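You operate a simulated robot arm through the tools that you are given. There is no shell and no other tool.

You run a simulated robot arm. Do the job below in one go: nothing can be reset, and whatever is moved stays where it is left.

## Task
Lift the soap bottle, wipe the sticky ring under it and put the bottle back.
Fine: meanwhile stand it elsewhere on the basin tiles; use the small sponge and return it. Set down upright: clear soap bottle, small sponge. What is to be rubbed or washed off counts as gone when no trace of it is left.

The check looks at the end state, three seconds after you hand in, the way a careful person would. Anything else that was tipped, shoved, dropped, spilled or broken makes it a failure.

## Robot
A 7-joint arm with a two-finger gripper, fixed in place. Base frame: the origin is on the floor under the middle of its stand, x ahead of it, y to its left, z up; the work surface is at about z = 0.74. Lengths are in m, angles in degrees, forces in N, time in s.
With the tool pointing down near the work surface it reaches from about 0.38 to 0.8 m from the base axis. Its first joint turns from -143.0 to 143.0 degrees. Payload 2.45 kg.
The TCP is the grasp point between the finger pads, 0.026 m short of the fingertips. In the tool frame z runs along the fingers and y along their closing line. The gripper opens to 0.096 m; its body begins 0.069 m behind the TCP.
Orientation is that of the tool frame in the base frame, as a unit quaternion [x, y, z, w]. With the fingers straight down and closing along the base's y, the tool's x points along the base's -x, its y along +y and its z along -z.

## Interface
- The arm moves only by the tool drive_tool. Its argument "deltas" is a list of rows, each a list of 2 entries, a list of its own where there are three numbers: the shift along the tool's x, y, z in cm, then the turn, a rotation vector about the tool's x, y, z in degrees. In form: [[[x, y, z], [rx, ry, rz]], ...]. A call has 1 to 20 rows; each row is the pose to reach, as a shift and turn from the pose commanded when the call began, along the tool's axes at that moment. "gripper" is the opening, from 0 (shut) to 1 (fully open), set as the call begins (left out, the last holds). A row lasts 0.2 s, in which the tool goes at most 0.05 m and 8.6 degrees; a call with a longer step from one row to the next is refused whole, and so is a gripper value outside its range. Where a pose cannot be reached the arm comes as near as it can. A force on the tool above 40 N (or 10 N above the force at the start of the call, whichever is more), or a blocked arm, ends the call early, and 0.2 s more pass. Each finger travels about 0.05 m/s and halts on what it meets, pressing with about 33 N; the grip force reading is that of the motor and also rises with nothing between the fingers. The clock runs only during rows and for 0.2 s after the last one: add rows that repeat a pose to give the fingers time. It gives the time, the measured TCP pose, the force on the tool (base axes), the opening and the grip force at its end, in the units of the frame above (readings bear some noise), with the torque about the TCP (base axes, N m) and any sound that the robot's microphone picked up, and new pictures: "views" is both (left out), scene, wrist or none.
- Cameras (640 x 400 px; columns grow to the right, rows downward): "scene" is fixed at [0.3987, 0.6519, 1.4925]; the picture's right is [-0.82, -0.57, 0.00], its down [-0.41, 0.59, -0.70] and it looks along [0.40, -0.58, -0.72] (base axes); focal length 346 px, centre (320, 200). "wrist" rides on the gripper at [0.082, 0.003, -0.098] in the tool frame; the picture's right is [-0.04, 1.00, 0.00], its down [-0.73, -0.03, -0.68] and it looks along [-0.68, -0.03, 0.73] (tool axes); focal length 256 px, centre (320, 200). There is no depth. A picture from a camera that has moved, and an enlarged one, comes with that camera's place and axes in the base frame and with its lens.
- lift_body(by): slides the trunk up (or, below 0, down) by that many m; the arm rides with it, the base frame stays. It gives what a move gives, with no picture.
- inspect(camera, box): a new picture of the part [left, top, right, bottom] of that camera's present view, enlarged. The clock stands still meanwhile.
- job_done(): hands the job in; it is judged then, once.

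Places have to be worked out from the pictures, the camera data and where the tool is seen. Open the gripper and draw the arm clear of the work before you hand the job in, unless the task says otherwise.

The tools are called after "Request:" as a command line: name --argument value ..., lists and objects as JSON in quotes. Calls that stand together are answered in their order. drive_tool: Moves the arm, as the interface text tells. Its arguments: {"type":"object","properties":{"deltas":{"type":"array","items":{"type":"array"}},"gripper":{"type":"number"},"views":{"type":"string","enum":["both","scene","wrist","none"]}},"required":["deltas"]} The other tools are called the same way: lift_body (by) moves the trunk up or down; inspect (camera, box) takes an enlarged picture of a part of a camera's view; job_done () hands the job in.

At the start:

```text
clock: 0.0
eef_pos: [0.5583, 0.1743, 1.0762]
orientation: [0.0, 1.0, -0.001, 0.0]
wrist_force: [0.5, -0.8, -0.8]
moment: [-0.02, -0.02, 0.03]
finger_gap: 0.0958
gripper_force: 0.1
trunk travel left (down, up): [-0.575, 0.065]
```

scene: 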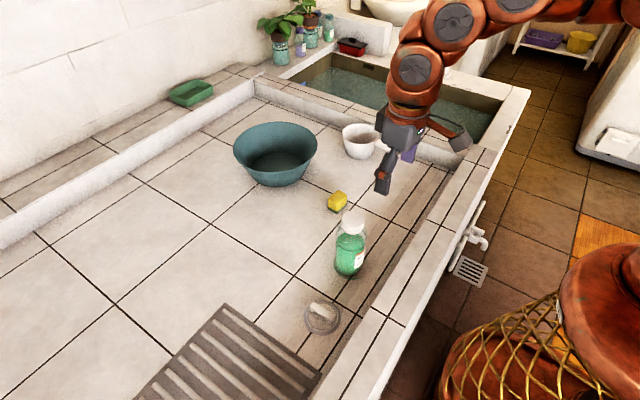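
wrist: 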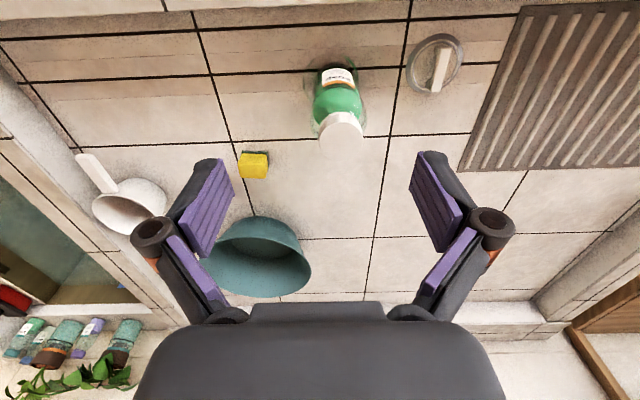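

I'm looking closely at the bottle, the sponge and their surroundings before moving anything.

Request:
inspect --camera "scene" --box '[280, 180, 420, 340]'

Request:
inspect --camera "wrist" --box '[220, 30, 480, 200]'

```text
2.50 times, centred on (350, 260) of scene
camera zoom: at [0.3987, 0.6519, 1.4925], right [-0.82, -0.57, 0.0], down [-0.41, 0.59, -0.7], along [0.4, -0.58, -0.72], focal length 865 px, centre (245, 50)
```

zoom: 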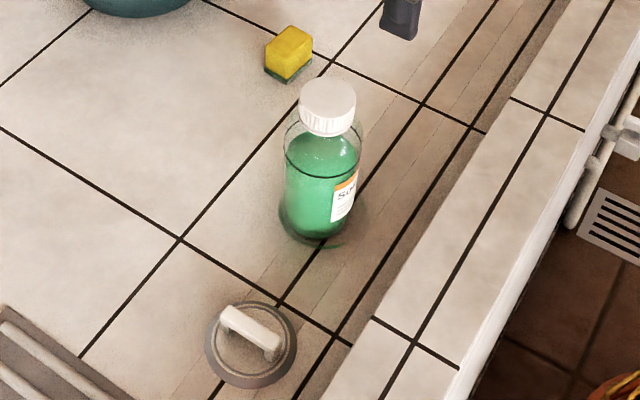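

```text
2.35 times, centred on (350, 115) of wrist
camera zoom: at [0.4761, 0.1783, 1.1749], right [0.04, 1.0, 0.0], down [0.73, -0.03, 0.68], along [0.68, -0.03, -0.73], focal length 602 px, centre (249, 400)
```

zoom: 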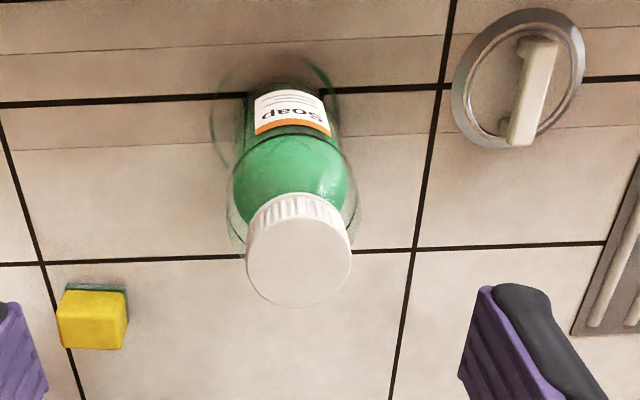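

The bottle stands at about [0.61, 0.20] with a greenish smear around its foot. The sponge is at about [0.76, 0.035]. I'll draw the tool back and lower it for a more sideways view of the bottle, to find its height and shape.

Request:
drive_tool --deltas '[[[3.5, 0.9, 2.5], [0, 0, 0]], [[7.0, 1.8, 5.0], [0, 0, 0]], [[10.8, 2.6, 7.6], [0, 0, 0]], [[10.8, 2.6, 7.6], [0, 0, 0]]]' --gripper 1 --views "both"

```text
clock: 1.0
eef_pos: [0.4493, 0.2028, 0.9993]
orientation: [0.001, 1.0, 0.0, 0.001]
wrist_force: [0.3, 0.5, -0.3]
moment: [0.03, 0.03, 0.03]
finger_gap: 0.0961
gripper_force: 0.0
trunk travel left (down, up): [-0.575, 0.065]
camera wrist: at [0.3667, 0.2054, 1.0975], right [0.04, 1.0, 0.0], down [0.73, -0.03, 0.68], along [0.68, -0.03, -0.73], focal length 256 px, centre (320, 200)
```

scene: 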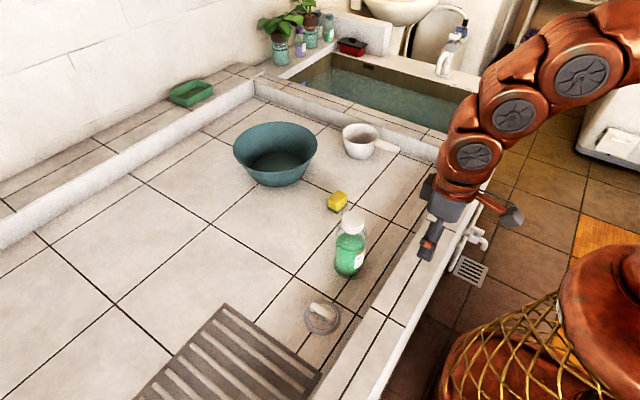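
wrist: 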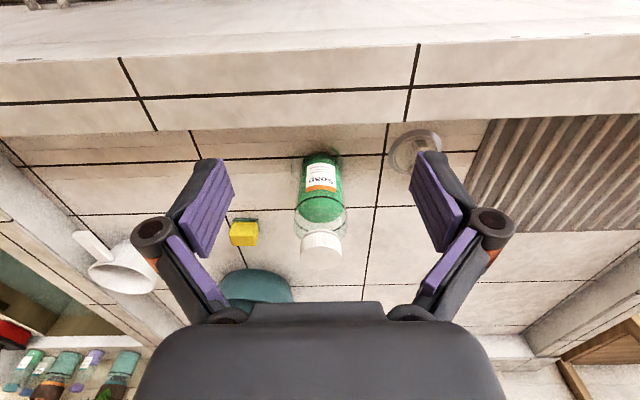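

The tool now looks at the bottle from a flatter angle. I'm zooming in on the bottle and the ring in both cameras.

Request:
inspect --camera "wrist" --box '[220, 120, 420, 270]'

Request:
inspect --camera "scene" --box '[310, 180, 400, 290]'

```text
2.67 times, centred on (320, 195) of wrist
camera zoom: at [0.3667, 0.2054, 1.0975], right [0.04, 1.0, 0.0], down [0.73, -0.03, 0.68], along [0.68, -0.03, -0.73], focal length 683 px, centre (320, 213)
```

zoom: 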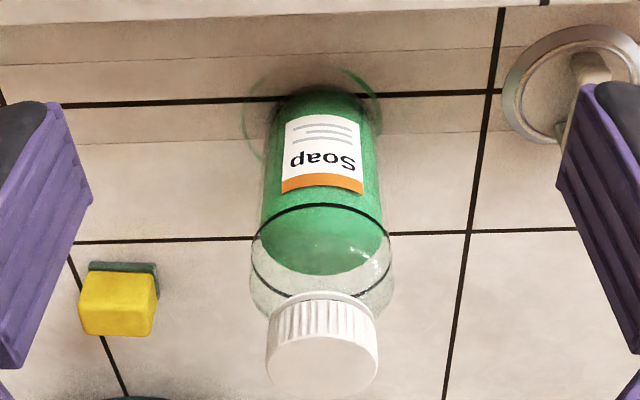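

```text
3.64 times, centred on (355, 235) of scene
camera zoom: at [0.3987, 0.6519, 1.4925], right [-0.82, -0.57, 0.0], down [-0.41, 0.59, -0.7], along [0.4, -0.58, -0.72], focal length 1258 px, centre (193, 73)
```

zoom: 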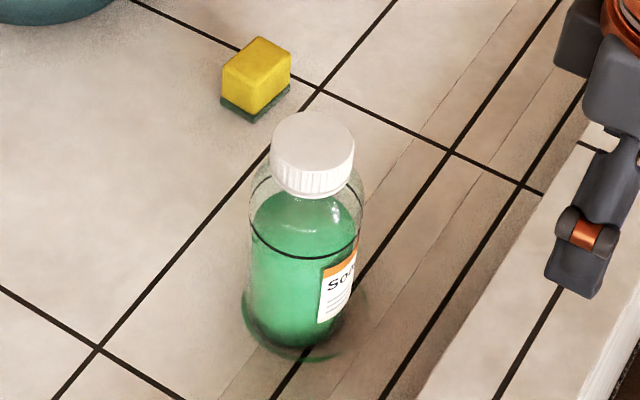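

From these views I place the bottle axis at about [0.62, 0.197], the body at about 7 cm across, the white cap at about 4.9 cm across and z 0.90–0.925, and the top at about 0.925. I'll move over it at a safe height, fingertips about 4 cm above the cap, to refine the centring.

Request:
drive_tool --deltas '[[[-4.5, -0.1, -1], [0, 0, 0]], [[-9, -0.2, -1], [0, 0, 0]], [[-13, -0.3, -1], [0, 0, 0]], [[-17, -0.4, 0], [0, 0, 0]], [[-17, -0.4, 0], [0, 0, 0]]]' --gripper 1 --views "both"

```text
clock: 2.2
eef_pos: [0.6171, 0.1971, 0.9991]
orientation: [0.001, 1.0, 0.0, 0.0]
wrist_force: [0.3, 0.0, -0.7]
moment: [0.01, 0.03, -0.03]
finger_gap: 0.0961
gripper_force: 0.1
trunk travel left (down, up): [-0.575, 0.065]
camera wrist: at [0.5351, 0.2009, 1.0988], right [0.04, 1.0, 0.0], down [0.73, -0.03, 0.68], along [0.68, -0.03, -0.73], focal length 256 px, centre (320, 200)
```

scene: 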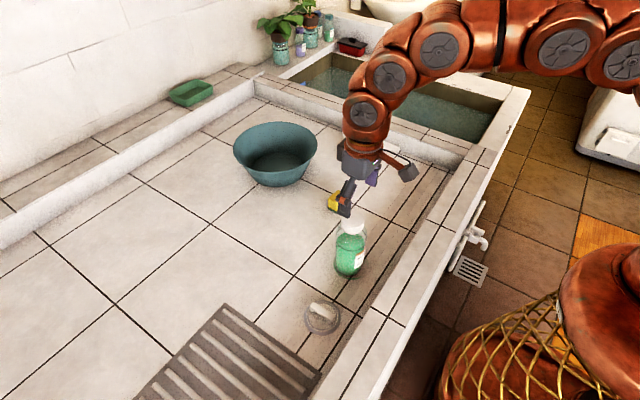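
wrist: 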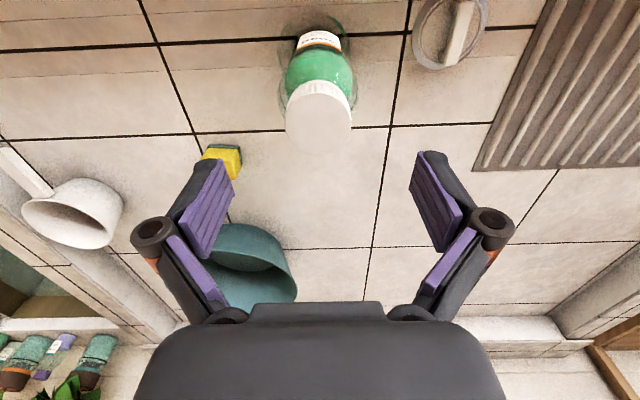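

The cap lies almost exactly on the tool axis, since the axis point 7.4 cm below the TCP should project near (320, 119). I'm zooming in to check this.

Request:
inspect --camera "wrist" --box '[240, 0, 400, 200]'

Request:
inspect --camera "scene" --box '[300, 140, 420, 290]'

```text
2.00 times, centred on (320, 100) of wrist
camera zoom: at [0.5351, 0.2009, 1.0988], right [0.04, 1.0, 0.0], down [0.73, -0.03, 0.68], along [0.68, -0.03, -0.73], focal length 512 px, centre (320, 400)
```

zoom: 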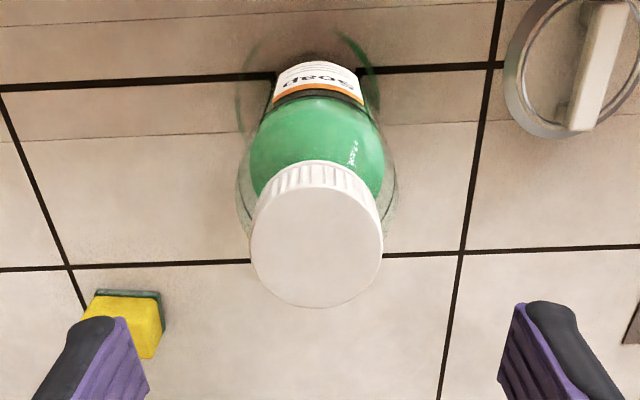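

```text
2.67 times, centred on (360, 215) of scene
camera zoom: at [0.3987, 0.6519, 1.4925], right [-0.82, -0.57, 0.0], down [-0.41, 0.59, -0.7], along [0.4, -0.58, -0.72], focal length 922 px, centre (213, 160)
```

zoom: 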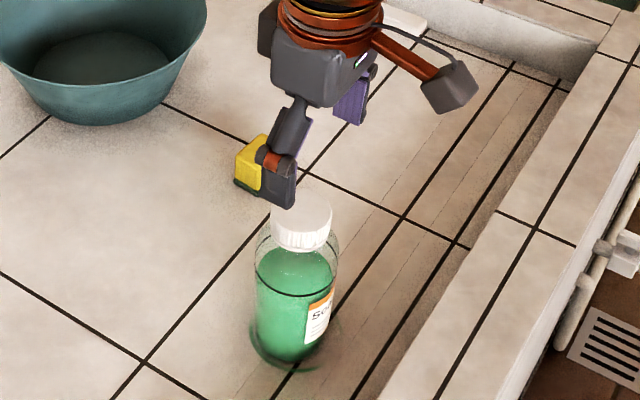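

The bottle axis is about 1–2 mm to the -y side of the tool axis. I'll shift by 1 mm and come down so the fingertips straddle the upper part of the cap, then check again.

Request:
drive_tool --deltas '[[[0, -0.1, 2], [0, 0, 0]], [[0, -0.1, 4], [0, 0, 0]], [[0, -0.1, 5.5], [0, 0, 0]], [[0, -0.1, 5.5], [0, 0, 0]]]' --gripper 1 --views "both"

Request:
inspect --camera "wrist" --box '[200, 0, 440, 240]'

Request:
inspect --camera "scene" --box '[310, 170, 400, 290]'

```text
clock: 3.2
eef_pos: [0.618, 0.1962, 0.9447]
orientation: [0.0, 1.0, -0.001, 0.001]
wrist_force: [-0.1, 0.3, 0.1]
moment: [0.03, -0.01, 0.0]
finger_gap: 0.0958
gripper_force: 0.1
trunk travel left (down, up): [-0.575, 0.065]
camera wrist: at [0.5368, 0.1991, 1.044], right [0.04, 1.0, 0.0], down [0.73, -0.03, 0.68], along [0.68, -0.03, -0.73], focal length 256 px, centre (320, 200)
```

scene: 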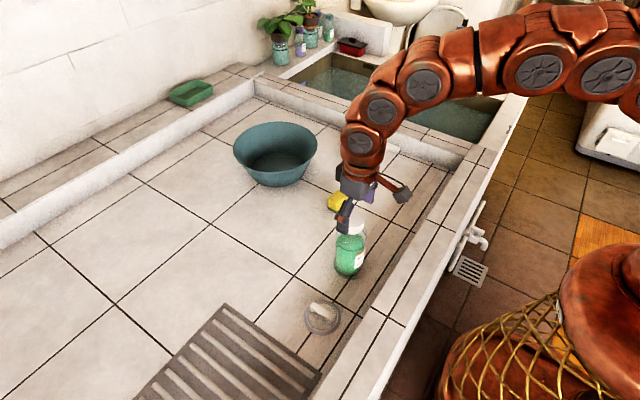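
wrist: 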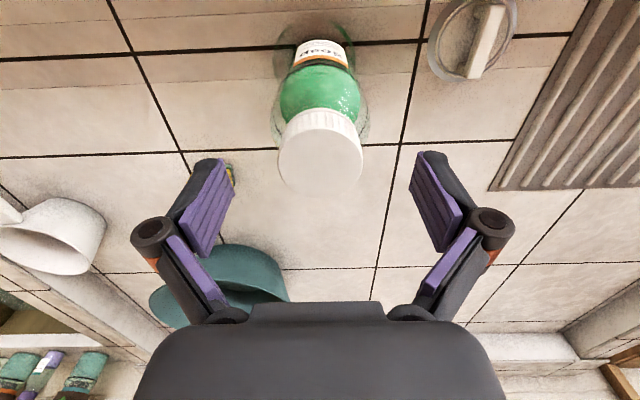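

```text
1.67 times, centred on (320, 120) of wrist
camera zoom: at [0.5368, 0.1991, 1.044], right [0.04, 1.0, 0.0], down [0.73, -0.03, 0.68], along [0.68, -0.03, -0.73], focal length 427 px, centre (320, 333)
```

zoom: 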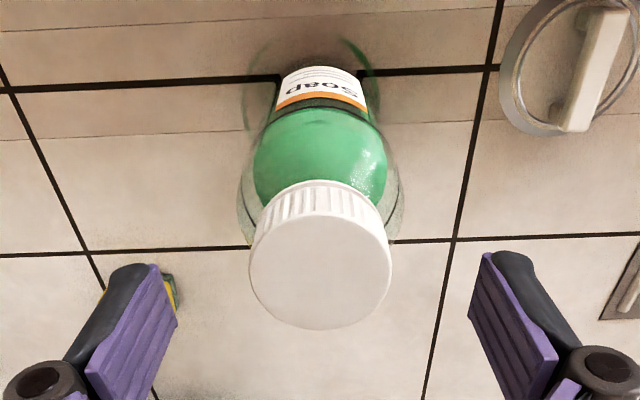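

```text
3.33 times, centred on (355, 230) of scene
camera zoom: at [0.3987, 0.6519, 1.4925], right [-0.82, -0.57, 0.0], down [-0.41, 0.59, -0.7], along [0.4, -0.58, -0.72], focal length 1153 px, centre (203, 100)
```

zoom: 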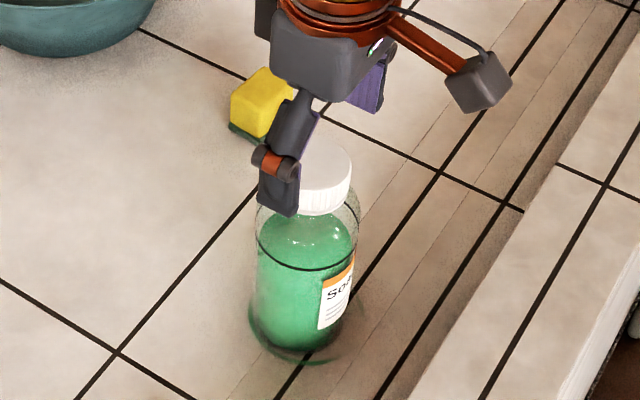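

The cap top checks out at z ≈ 0.924 with a diameter of about 4.9 cm, and it is centred between the fingers. I'll descend 2 cm so the tips sit just above the shoulder, then close.

Request:
drive_tool --deltas '[[[0, 0, 1.0], [0, 0, 0]], [[0, 0, 2.0], [0, 0, 0]], [[0, 0, 2.0], [0, 0, 0]]]' --gripper 1 --views "scene"

Request:
inspect --camera "wrist" --box '[200, 0, 440, 240]'

Request:
inspect --camera "scene" --box '[310, 170, 400, 290]'

```text
clock: 4.0
eef_pos: [0.6185, 0.1955, 0.9256]
orientation: [0.0, 1.0, -0.001, -0.001]
wrist_force: [0.5, 1.2, 0.5]
moment: [-0.03, 0.02, 0.01]
finger_gap: 0.0961
gripper_force: 0.2
trunk travel left (down, up): [-0.575, 0.065]
```

scene: 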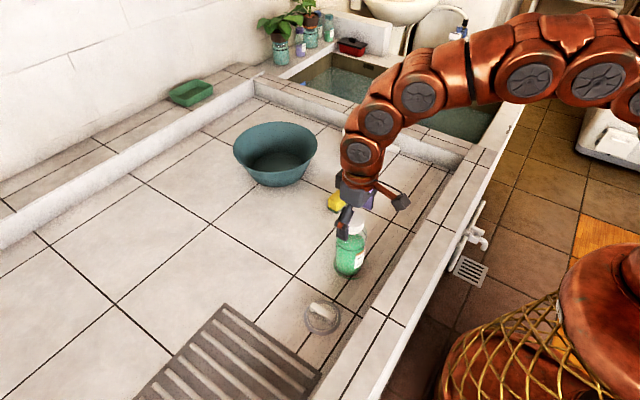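

```text
1.67 times, centred on (320, 120) of wrist
camera zoom: at [0.5368, 0.1986, 1.0239], right [0.04, 1.0, 0.0], down [0.73, -0.03, 0.68], along [0.68, -0.03, -0.73], focal length 427 px, centre (320, 333)
```

zoom: 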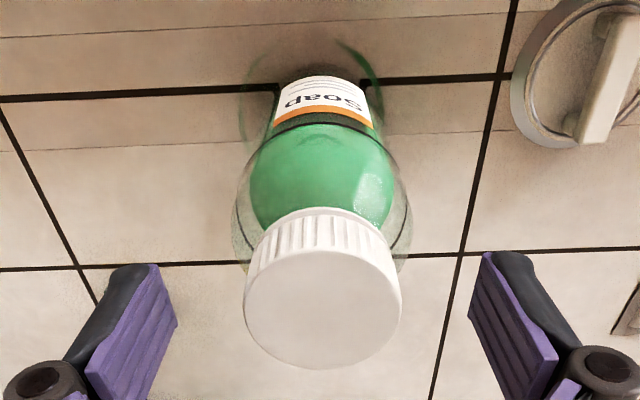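

```text
3.33 times, centred on (355, 230) of scene
camera zoom: at [0.3987, 0.6519, 1.4925], right [-0.82, -0.57, 0.0], down [-0.41, 0.59, -0.7], along [0.4, -0.58, -0.72], focal length 1153 px, centre (203, 100)
```

zoom: 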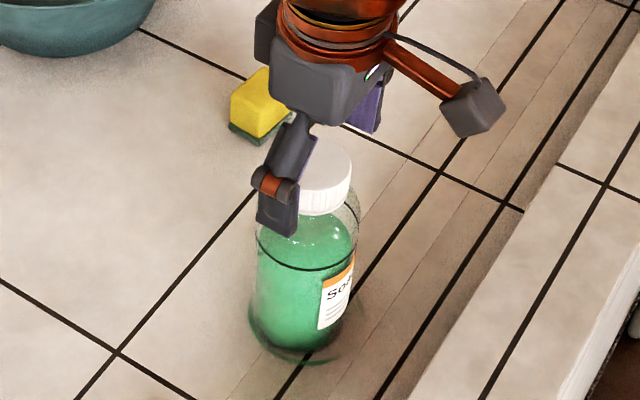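

The cap is centred within about 1 mm and the tips are at about z 0.90. Closing on it now.

Request:
drive_tool --deltas '[[[0, 0, 0], [0, 0, 0]], [[0, 0, 0], [0, 0, 0]], [[0, 0, 0], [0, 0, 0]], [[0, 0, 0], [0, 0, 0]], [[0, 0, 0], [0, 0, 0]], [[0, 0, 0], [0, 0, 0]]]' --gripper 0 --views "both"

```text
clock: 5.4
eef_pos: [0.6202, 0.1952, 0.9257]
orientation: [-0.001, 1.0, 0.0, 0.0]
wrist_force: [0.8, 1.0, 2.4]
moment: [0.01, -0.01, 0.0]
finger_gap: 0.0471
gripper_force: 32.7
trunk travel left (down, up): [-0.575, 0.065]
camera wrist: at [0.5368, 0.1986, 1.0241], right [0.04, 1.0, 0.0], down [0.73, -0.03, 0.68], along [0.68, -0.03, -0.73], focal length 256 px, centre (320, 200)
```

scene: 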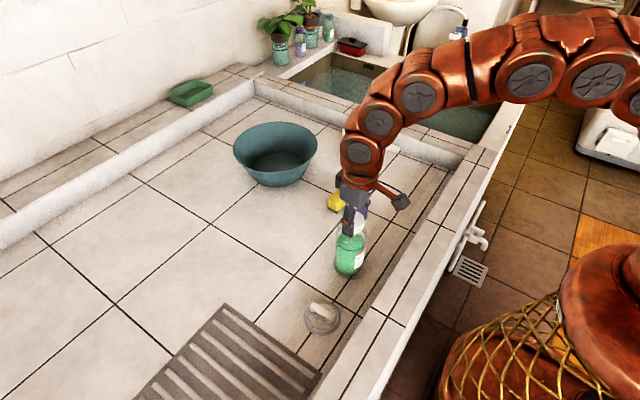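
wrist: 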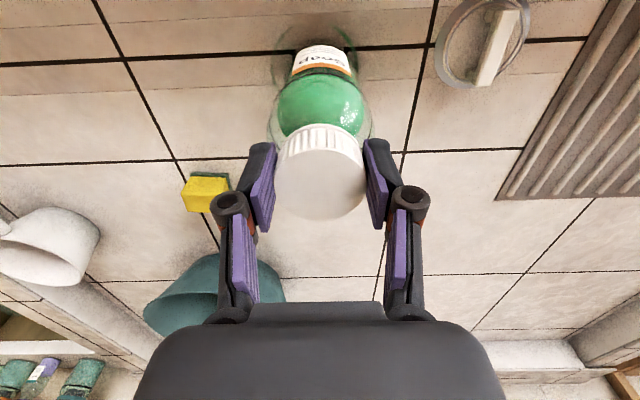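

The gap is 4.7 cm at 33 N, so the cap is held. I'll lift slowly by 6 cm and check the hang.

Request:
drive_tool --deltas '[[[0, 0, -0.3], [0, 0, 0]], [[0, 0, -1.0], [0, 0, 0]], [[0, 0, -2.5], [0, 0, 0]], [[0, 0, -4.2], [0, 0, 0]], [[0, 0, -6], [0, 0, 0]], [[0, 0, -6], [0, 0, 0]]]' --gripper 0 --views "both"

Request:
inspect --camera "scene" --box '[290, 150, 410, 300]'

Request:
inspect --camera "wrist" --box '[220, 0, 440, 150]'

```text
clock: 6.8
eef_pos: [0.6196, 0.1954, 0.9851]
orientation: [-0.001, 1.0, 0.0, 0.0]
wrist_force: [0.6, 0.0, -3.4]
moment: [0.02, 0.01, 0.04]
finger_gap: 0.0471
gripper_force: 32.7
trunk travel left (down, up): [-0.575, 0.065]
camera wrist: at [0.5379, 0.1992, 1.0836], right [0.04, 1.0, 0.0], down [0.73, -0.03, 0.68], along [0.68, -0.03, -0.73], focal length 256 px, centre (320, 200)
```

scene: 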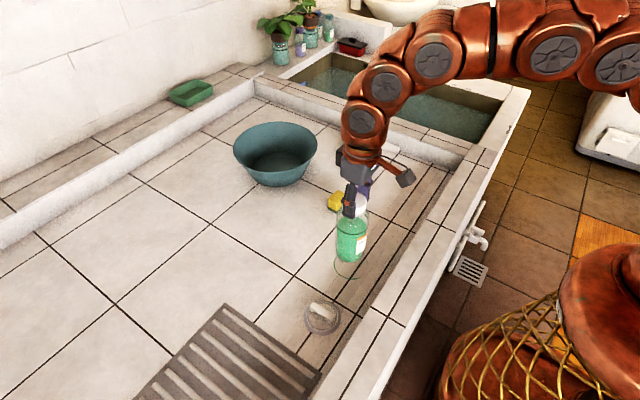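
wrist: 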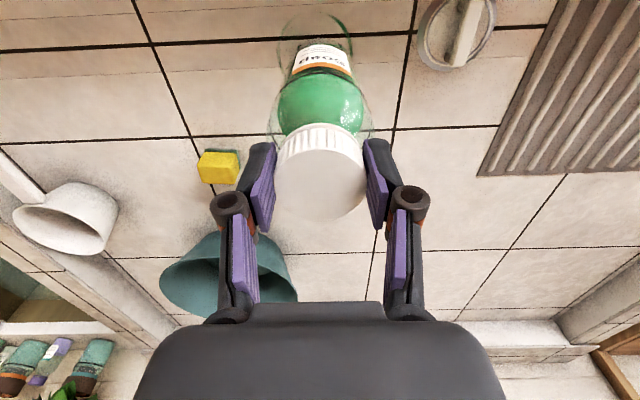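

```text
2.67 times, centred on (350, 225) of scene
camera zoom: at [0.3987, 0.6519, 1.4925], right [-0.82, -0.57, 0.0], down [-0.41, 0.59, -0.7], along [0.4, -0.58, -0.72], focal length 922 px, centre (240, 133)
```

zoom: 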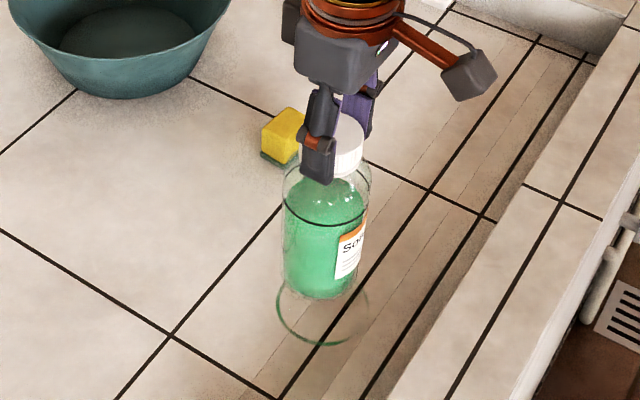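

```text
2.67 times, centred on (330, 75) of wrist
camera zoom: at [0.5379, 0.1992, 1.0836], right [0.04, 1.0, 0.0], down [0.73, -0.03, 0.68], along [0.68, -0.03, -0.73], focal length 683 px, centre (293, 533)
```

zoom: 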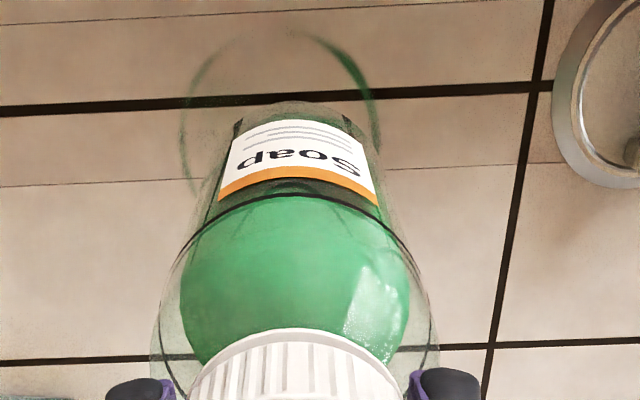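

The bottle hangs straight, and its ring on the tiles is visible, about 9 cm across and centred near [0.616, 0.198]. I'll carry the bottle along -y to clear tiles at about [0.62, -0.12], staying 6 cm up.

Request:
drive_tool --deltas '[[[0, -1, 0], [0, 0, 0]], [[0, -3, 0], [0, 0, 0]], [[0, -6, 0], [0, 0, 0]], [[0, -9.5, 0], [0, 0, 0]], [[0, -13, 0], [0, 0, 0]], [[0, -16.5, 0], [0, 0, 0]], [[0, -20, 0], [0, 0, 0]], [[0, -23.5, 0], [0, 0, 0]], [[0, -27, 0], [0, 0, 0]], [[0, -29.5, 0], [0, 0, 0]], [[0, -31, 0], [0, 0, 0]], [[0, -31.5, 0], [0, 0, 0]], [[0, -31.5, 0], [0, 0, 0]]]' --gripper 0 --views "both"

Request:
inspect --camera "scene" --box '[280, 130, 460, 310]'

```text
clock: 9.6
eef_pos: [0.6217, -0.1187, 0.9843]
orientation: [0.001, 1.0, 0.0, -0.001]
wrist_force: [0.2, -0.4, -4.2]
moment: [-0.03, 0.02, 0.02]
finger_gap: 0.0473
gripper_force: 33.0
trunk travel left (down, up): [-0.575, 0.065]
camera wrist: at [0.5389, -0.1159, 1.0832], right [0.04, 1.0, 0.0], down [0.73, -0.03, 0.68], along [0.68, -0.03, -0.73], focal length 256 px, centre (320, 200)
```

scene: 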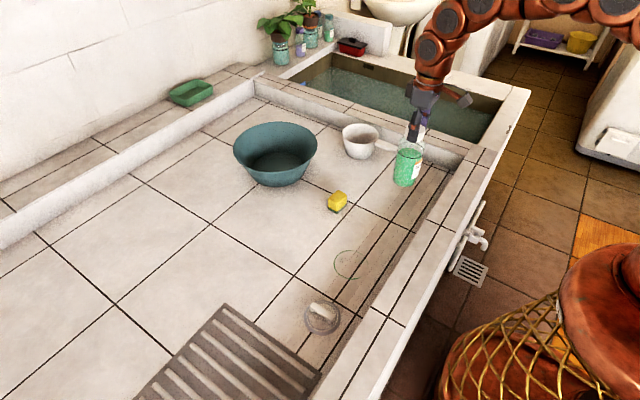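
wrist: 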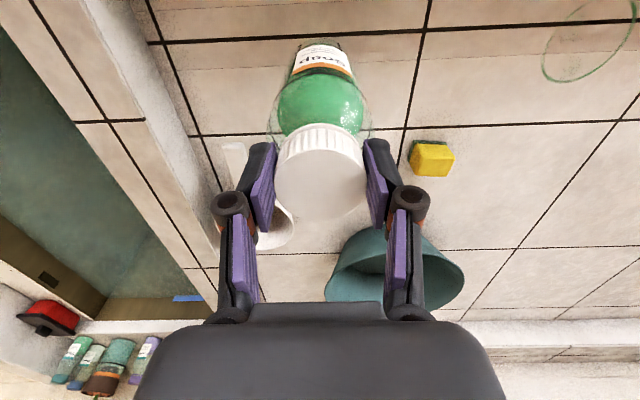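

```text
2.22 times, centred on (370, 220) of scene
camera zoom: at [0.3987, 0.6519, 1.4925], right [-0.82, -0.57, 0.0], down [-0.41, 0.59, -0.7], along [0.4, -0.58, -0.72], focal length 768 px, centre (209, 156)
```

zoom: 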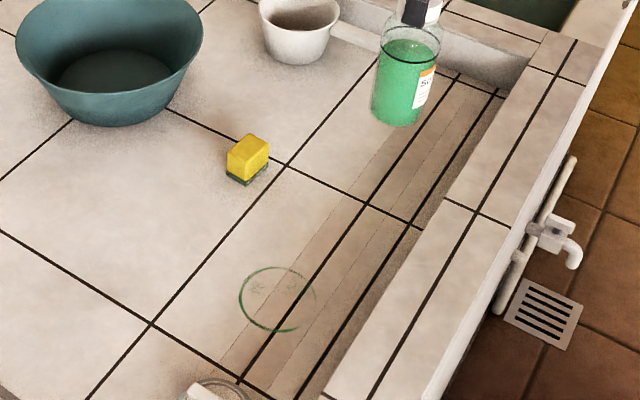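

The spot below the bottle is bare tile, clear of the ladle handle, the sponge and the rims. I'll lower the bottle to its former height.

Request:
drive_tool --deltas '[[[0, 0, 1.5], [0, 0, 0]], [[0, 0, 3.0], [0, 0, 0]], [[0, 0, 4.3], [0, 0, 0]], [[0, 0, 5.2], [0, 0, 0]], [[0, 0, 5.7], [0, 0, 0]], [[0, 0, 5.9], [0, 0, 0]], [[0, 0, 5.9], [0, 0, 0]]]' --gripper 0 --views "both"

Request:
inspect --camera "scene" --box '[360, 110, 460, 210]'

```text
clock: 11.2
eef_pos: [0.6208, -0.1187, 0.9269]
orientation: [0.002, 1.0, 0.0, 0.001]
wrist_force: [0.7, -0.3, -4.1]
moment: [-0.02, 0.03, 0.0]
finger_gap: 0.047
gripper_force: 33.2
trunk travel left (down, up): [-0.575, 0.065]
camera wrist: at [0.5384, -0.1163, 1.0252], right [0.04, 1.0, 0.0], down [0.73, -0.03, 0.68], along [0.68, -0.03, -0.73], focal length 256 px, centre (320, 200)
```

scene: 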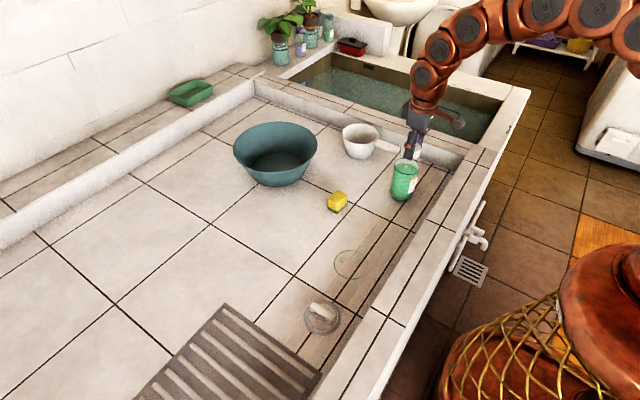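
wrist: 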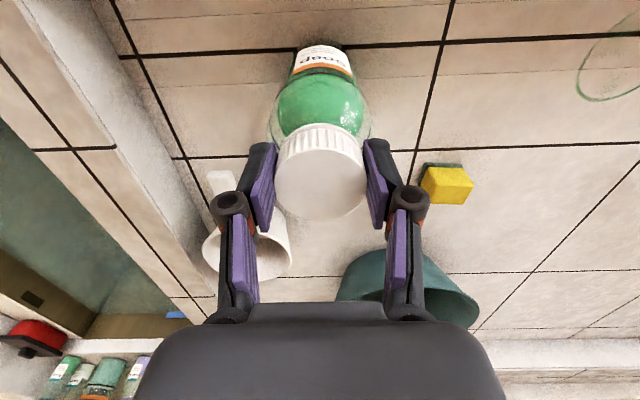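

```text
4.00 times, centred on (410, 160) of scene
camera zoom: at [0.3987, 0.6519, 1.4925], right [-0.82, -0.57, 0.0], down [-0.41, 0.59, -0.7], along [0.4, -0.58, -0.72], focal length 1383 px, centre (-40, 360)
```

zoom: 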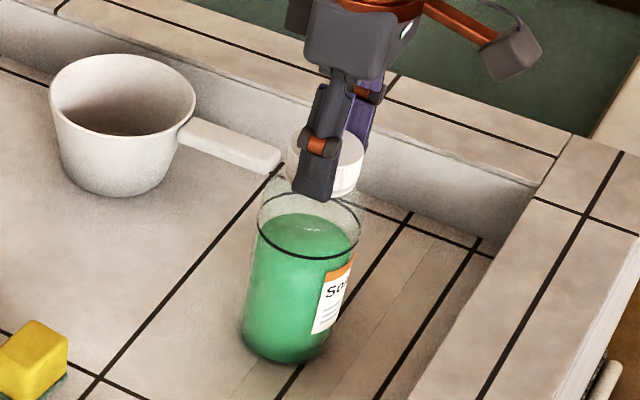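

The tool still carries the full weight of about 4 N, so the bottle isn't down yet. I'll lower it 1.5 mm more in fine steps.

Request:
drive_tool --deltas '[[[0, 0, 0.05], [0, 0, 0]], [[0, 0, 0.1], [0, 0, 0]], [[0, 0, 0.12], [0, 0, 0]], [[0, 0, 0.12], [0, 0, 0]]]' --gripper 0 --views "none"

```text
clock: 12.2
eef_pos: [0.6206, -0.1197, 0.9246]
orientation: [0.002, 1.0, -0.001, -0.001]
wrist_force: [0.1, 0.1, 2.7]
moment: [-0.06, -0.02, 0.01]
finger_gap: 0.0469
gripper_force: 33.0
trunk travel left (down, up): [-0.575, 0.065]
```

The bottle now rests on the tiles, as the force has reversed to +2.7 N. I'll open the fingers and hold for a second.

Request:
drive_tool --deltas '[[[0, 0, 0], [0, 0, 0]], [[0, 0, 0], [0, 0, 0]], [[0, 0, 0], [0, 0, 0]], [[0, 0, 0], [0, 0, 0]], [[0, 0, 0], [0, 0, 0]], [[0, 0, 0], [0, 0, 0]]]' --gripper 1 --views "both"

```text
clock: 13.6
eef_pos: [0.6211, -0.1189, 0.9255]
orientation: [0.0, 1.0, 0.0, 0.0]
wrist_force: [0.6, 0.0, -0.3]
moment: [0.0, -0.02, -0.01]
finger_gap: 0.0961
gripper_force: 0.1
trunk travel left (down, up): [-0.575, 0.065]
camera wrist: at [0.5383, -0.1158, 1.0239], right [0.04, 1.0, 0.0], down [0.73, -0.03, 0.68], along [0.68, -0.03, -0.73], focal length 256 px, centre (320, 200)
```

scene: 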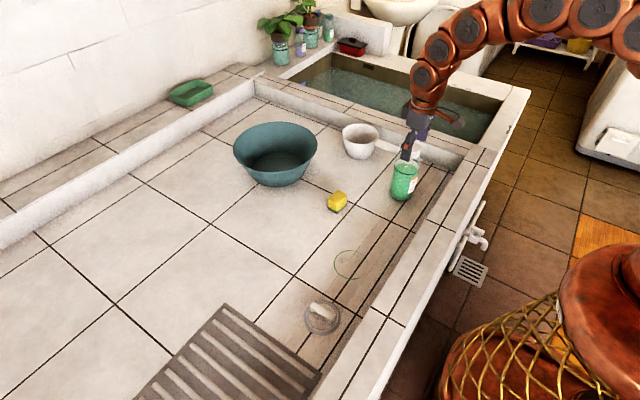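
wrist: 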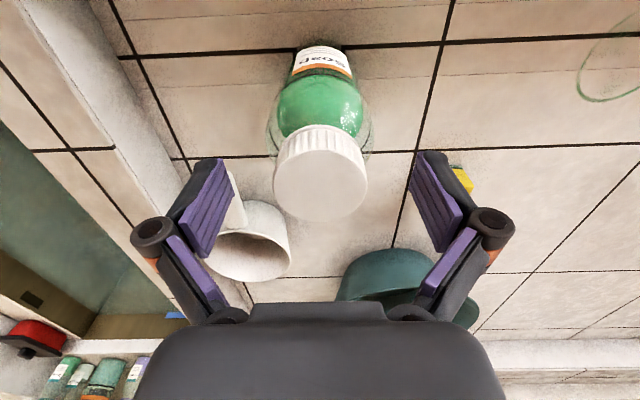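

The bottle stands free. I'll rise straight up 9 cm, then go over to the sponge for a close look.

Request:
drive_tool --deltas '[[[0, 0, -2], [0, 0, 0]], [[0, 0, -5], [0, 0, 0]], [[0, 0, -9], [0, 0, 0]], [[-3, 3.5, -9], [0, 0, 0]], [[-5, 7.5, -9], [0, 0, 0]], [[-7, 11.5, -9], [0, 0, 0]], [[-9, 15.5, -9], [0, 0, 0]], [[-10, 15.5, -6], [0, 0, 0]], [[-10, 15.5, -3], [0, 0, 0]], [[-10, 15.5, -3], [0, 0, 0]]]' --gripper 1 --views "both"

Request:
inspect --camera "wrist" --box '[220, 40, 420, 190]'

Request:
inspect --camera "scene" --box '[280, 130, 460, 310]'

```text
clock: 15.8
eef_pos: [0.7204, 0.0357, 0.9524]
orientation: [0.0, 1.0, 0.0, 0.0]
wrist_force: [-0.2, 0.0, 0.1]
moment: [-0.02, -0.01, 0.01]
finger_gap: 0.0959
gripper_force: 0.0
trunk travel left (down, up): [-0.575, 0.065]
camera wrist: at [0.6384, 0.038, 1.0519], right [0.04, 1.0, 0.0], down [0.73, -0.03, 0.68], along [0.68, -0.03, -0.73], focal length 256 px, centre (320, 200)
```

scene: 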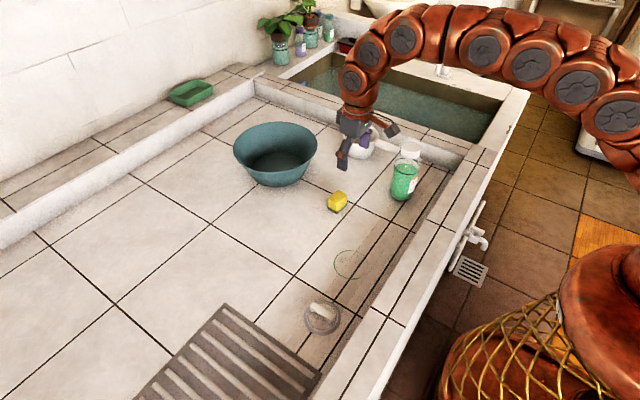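
wrist: 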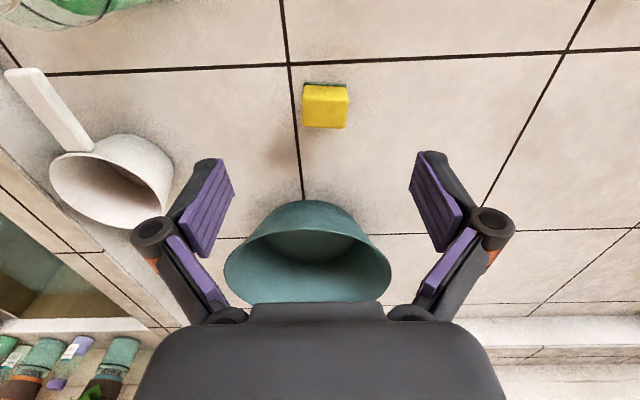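

```text
2.67 times, centred on (320, 115) of wrist
camera zoom: at [0.6384, 0.038, 1.0519], right [0.04, 1.0, 0.0], down [0.73, -0.03, 0.68], along [0.68, -0.03, -0.73], focal length 683 px, centre (320, 427)
```

zoom: 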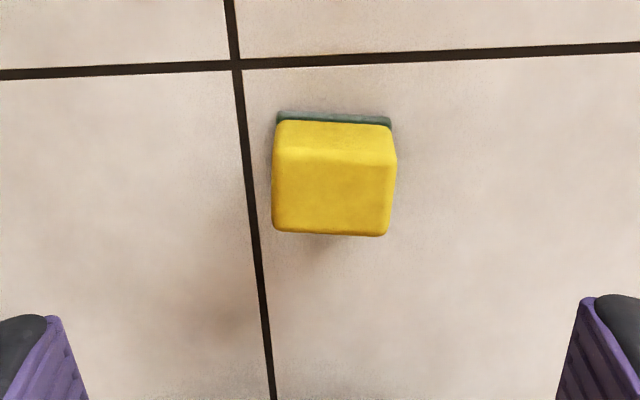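

```text
2.22 times, centred on (370, 220) of scene
camera zoom: at [0.3987, 0.6519, 1.4925], right [-0.82, -0.57, 0.0], down [-0.41, 0.59, -0.7], along [0.4, -0.58, -0.72], focal length 768 px, centre (209, 156)
```

zoom: 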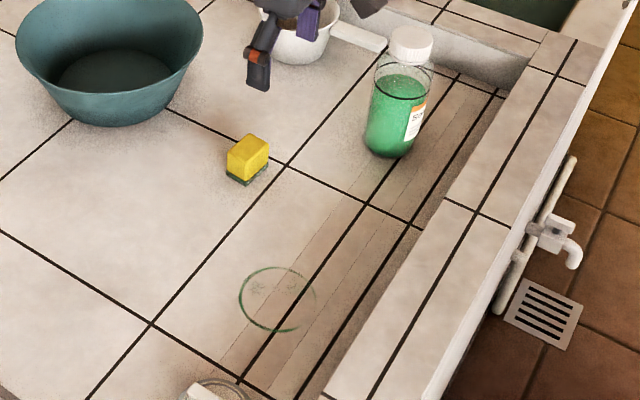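

The sponge is a block of about 5 × 3.3 × 4.5 cm, green scouring side down, centred at about [0.759, 0.0375] and turned about -6° in yaw. I'll align above it with that turn, descend partway and check.

Request:
drive_tool --deltas '[[[-2, 0.1, 2], [0, 0, 3]], [[-3.87, 0.22, 5], [0, 0, 6.3]], [[-3.87, 0.22, 8], [0, 0, 6.3]], [[-3.87, 0.22, 10.5], [0, 0, 6.3]], [[-3.87, 0.22, 10.5], [0, 0, 6.3]]]' --gripper 1 --views "both"

Request:
inspect --camera "wrist" --box '[220, 60, 420, 210]'

Request:
inspect --camera "scene" --box '[290, 120, 410, 240]'

```text
clock: 17.0
eef_pos: [0.7588, 0.0377, 0.8494]
orientation: [0.055, 0.998, 0.0, 0.0]
wrist_force: [0.1, 1.2, 0.0]
moment: [0.01, -0.02, 0.01]
finger_gap: 0.0961
gripper_force: 0.1
trunk travel left (down, up): [-0.575, 0.065]
camera wrist: at [0.6782, 0.0495, 0.9486], right [0.15, 0.99, 0.0], down [0.73, -0.11, 0.68], along [0.67, -0.1, -0.73], focal length 256 px, centre (320, 200)
```

scene: 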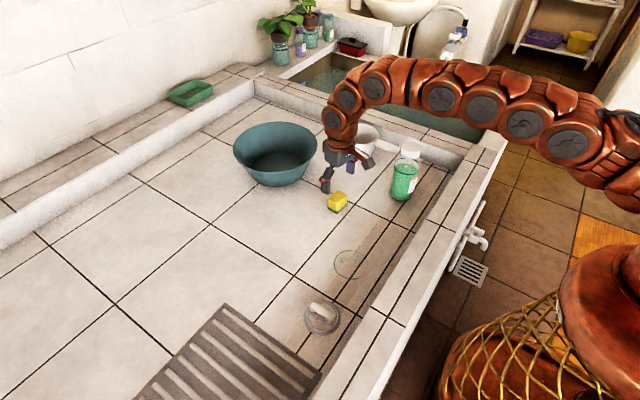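
wrist: 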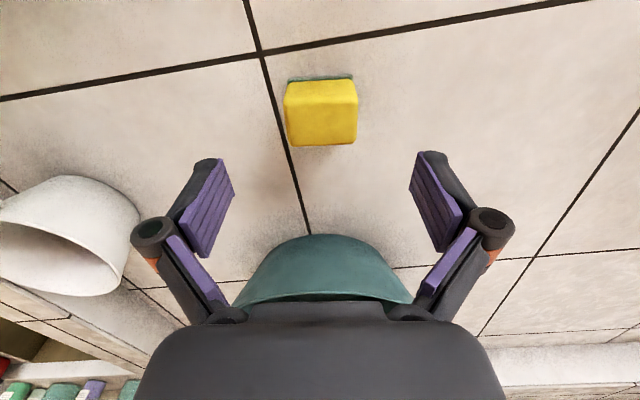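

```text
2.67 times, centred on (320, 135) of wrist
camera zoom: at [0.6782, 0.0495, 0.9486], right [0.15, 0.99, 0.0], down [0.73, -0.11, 0.68], along [0.67, -0.1, -0.73], focal length 683 px, centre (320, 373)
```

zoom: 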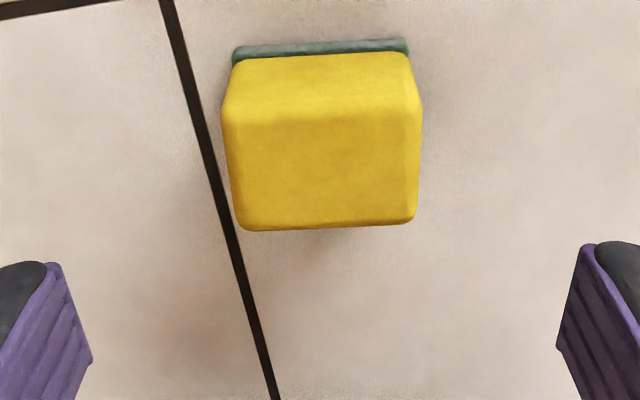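

```text
3.33 times, centred on (350, 180) of scene
camera zoom: at [0.3987, 0.6519, 1.4925], right [-0.82, -0.57, 0.0], down [-0.41, 0.59, -0.7], along [0.4, -0.58, -0.72], focal length 1153 px, centre (220, 267)
```

zoom: 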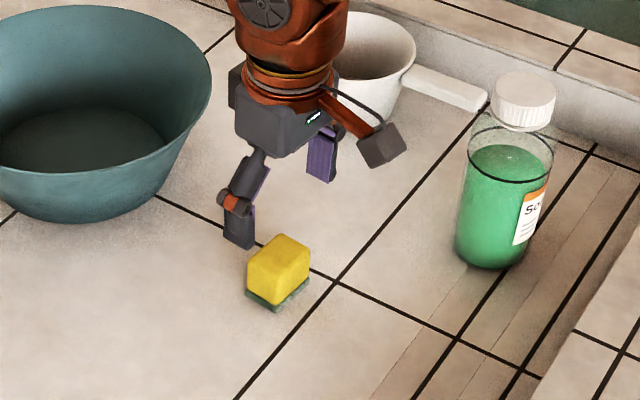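

The sponge is centred laterally and aligned with the fingers. I'll descend so the tips are about 1 cm above the tiles, with the TCP at 0.777, then grip.

Request:
drive_tool --deltas '[[[0.1, 0, 2.5], [0, 0, 0]], [[0.1, 0, 5.0], [0, 0, 0]], [[0.1, 0, 6.5], [0, 0, 0]], [[0.1, 0, 7.3], [0, 0, 0]], [[0.1, 0, 7.3], [0, 0, 0]]]' --gripper 1 --views "both"

Request:
inspect --camera "scene" --box '[290, 120, 410, 240]'

```text
clock: 18.2
eef_pos: [0.7583, 0.0395, 0.7768]
orientation: [0.055, 0.998, -0.001, 0.0]
wrist_force: [-0.5, -0.4, -0.6]
moment: [0.01, -0.01, 0.02]
finger_gap: 0.0961
gripper_force: 0.0
trunk travel left (down, up): [-0.575, 0.065]
camera wrist: at [0.6764, 0.0506, 0.8756], right [0.15, 0.99, 0.0], down [0.73, -0.11, 0.68], along [0.67, -0.1, -0.73], focal length 256 px, centre (320, 200)
```

scene: 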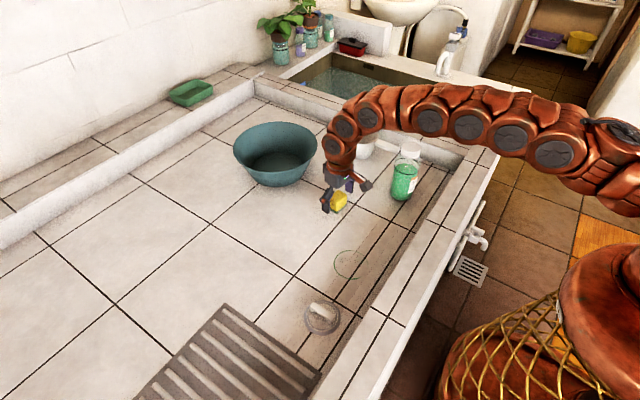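
wrist: 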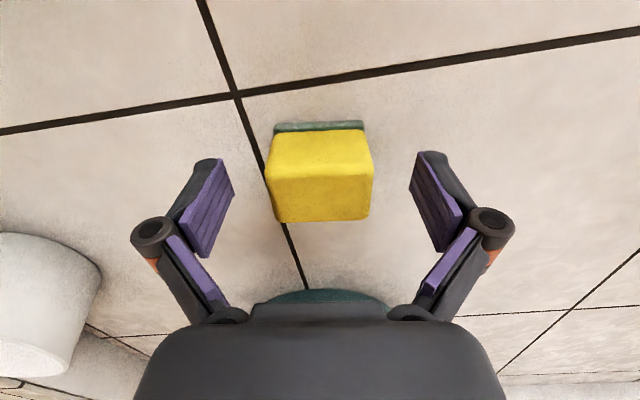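

```text
3.33 times, centred on (350, 180) of scene
camera zoom: at [0.3987, 0.6519, 1.4925], right [-0.82, -0.57, 0.0], down [-0.41, 0.59, -0.7], along [0.4, -0.58, -0.72], focal length 1153 px, centre (220, 267)
```

zoom: 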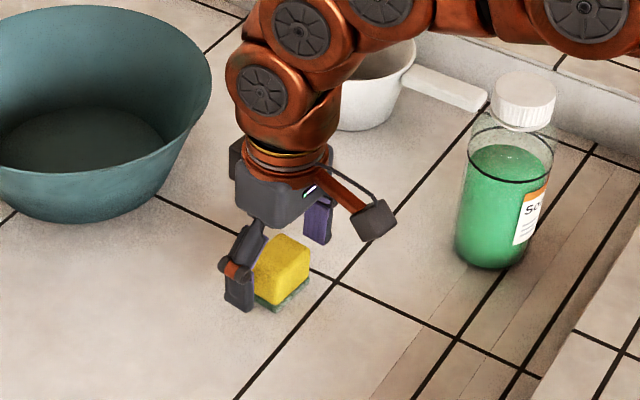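

The fingers straddle the sponge evenly, so I'm closing now.

Request:
drive_tool --deltas '[[[0, 0, 0], [0, 0, 0]], [[0, 0, 0], [0, 0, 0]], [[0, 0, 0], [0, 0, 0]], [[0, 0, 0], [0, 0, 0]], [[0, 0, 0], [0, 0, 0]], [[0, 0, 0], [0, 0, 0]], [[0, 0, 0], [0, 0, 0]]]' --gripper 0 --views "both"

Request:
inspect --camera "scene" --box '[290, 120, 410, 240]'

```text
clock: 19.8
eef_pos: [0.7581, 0.0393, 0.7769]
orientation: [0.055, 0.999, 0.001, 0.0]
wrist_force: [-1.4, -0.1, 2.2]
moment: [0.02, -0.03, 0.06]
finger_gap: 0.0486
gripper_force: 33.4
trunk travel left (down, up): [-0.575, 0.065]
camera wrist: at [0.6763, 0.0506, 0.8759], right [0.15, 0.99, 0.0], down [0.73, -0.11, 0.68], along [0.67, -0.1, -0.73], focal length 256 px, centre (320, 200)
```

scene: 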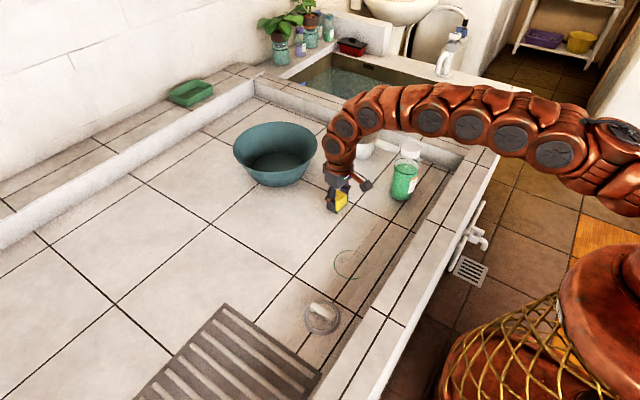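
wrist: 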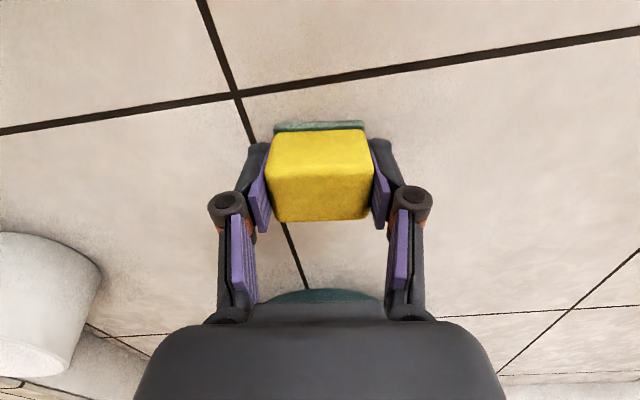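

```text
3.33 times, centred on (350, 180) of scene
camera zoom: at [0.3987, 0.6519, 1.4925], right [-0.82, -0.57, 0.0], down [-0.41, 0.59, -0.7], along [0.4, -0.58, -0.72], focal length 1153 px, centre (220, 267)
```

zoom: 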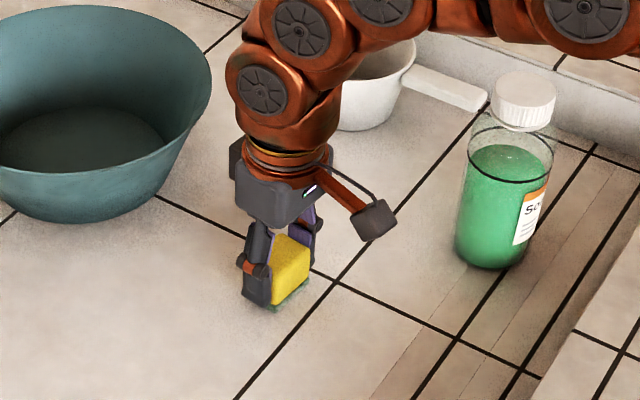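

The sponge is gripped with a gap of 4.9 cm. I'll lift it, keeping the same yaw, and carry it above the ring to look at the ring from close up.

Request:
drive_tool --deltas '[[[0, 0, -1], [0, 0, 0]], [[0, 0, -3.5], [0, 0, 0]], [[0, 0, -7], [0, 0, 0]], [[2.5, 2.2, -9], [0, 0, 0]], [[5.5, 5.0, -11], [0, 0, 0]], [[8.5, 7.7, -12.3], [0, 0, 0]], [[11.5, 10.4, -12.3], [0, 0, 0]], [[14.0, 12.6, -12.3], [0, 0, 0]], [[15.42, 13.9, -12.3], [0, 0, 0]], [[15.42, 13.9, -12.3], [0, 0, 0]]]' --gripper 0 --views "both"

Request:
inspect --camera "wrist" --box '[220, 0, 420, 150]'

Request:
inspect --camera "scene" --box '[290, 180, 410, 300]'

```text
clock: 22.0
eef_pos: [0.6198, 0.1927, 0.9016]
orientation: [0.056, 0.998, -0.001, 0.0]
wrist_force: [-0.1, 0.5, -0.2]
moment: [0.01, 0.01, 0.01]
finger_gap: 0.0487
gripper_force: 33.2
trunk travel left (down, up): [-0.575, 0.065]
camera wrist: at [0.5384, 0.2049, 1.0001], right [0.15, 0.99, 0.0], down [0.73, -0.11, 0.68], along [0.67, -0.1, -0.73], focal length 256 px, centre (320, 200)
```

scene: 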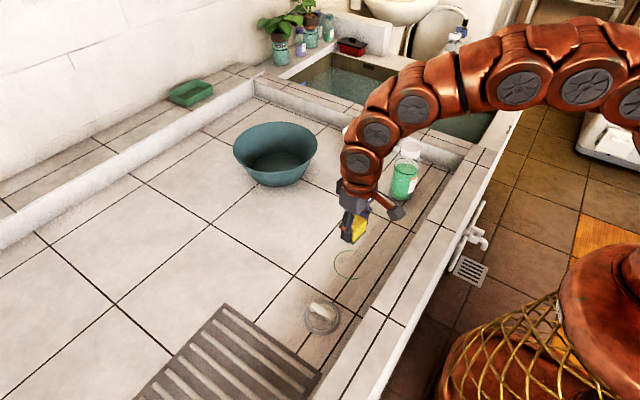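
wrist: 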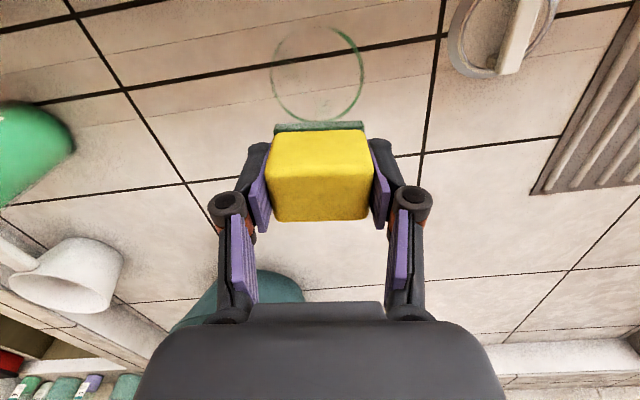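

```text
2.67 times, centred on (320, 75) of wrist
camera zoom: at [0.5384, 0.2049, 1.0001], right [0.15, 0.99, 0.0], down [0.73, -0.11, 0.68], along [0.67, -0.1, -0.73], focal length 683 px, centre (320, 533)
```

zoom: 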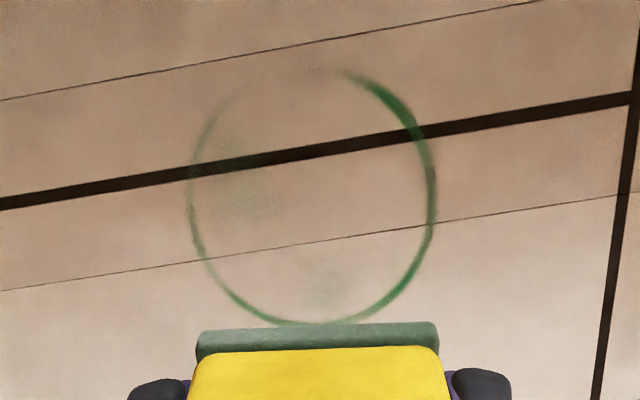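

```text
3.33 times, centred on (350, 240) of scene
camera zoom: at [0.3987, 0.6519, 1.4925], right [-0.82, -0.57, 0.0], down [-0.41, 0.59, -0.7], along [0.4, -0.58, -0.72], focal length 1153 px, centre (220, 67)
```

zoom: 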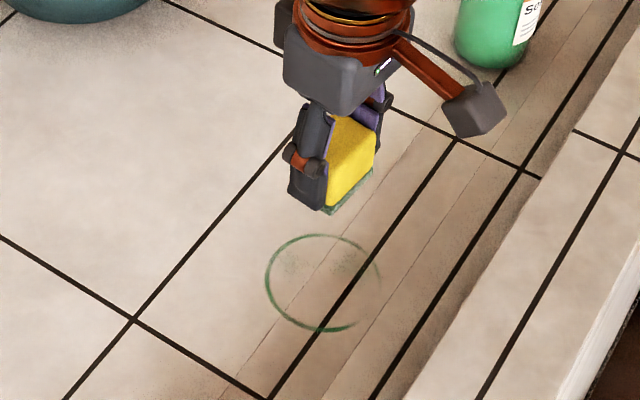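

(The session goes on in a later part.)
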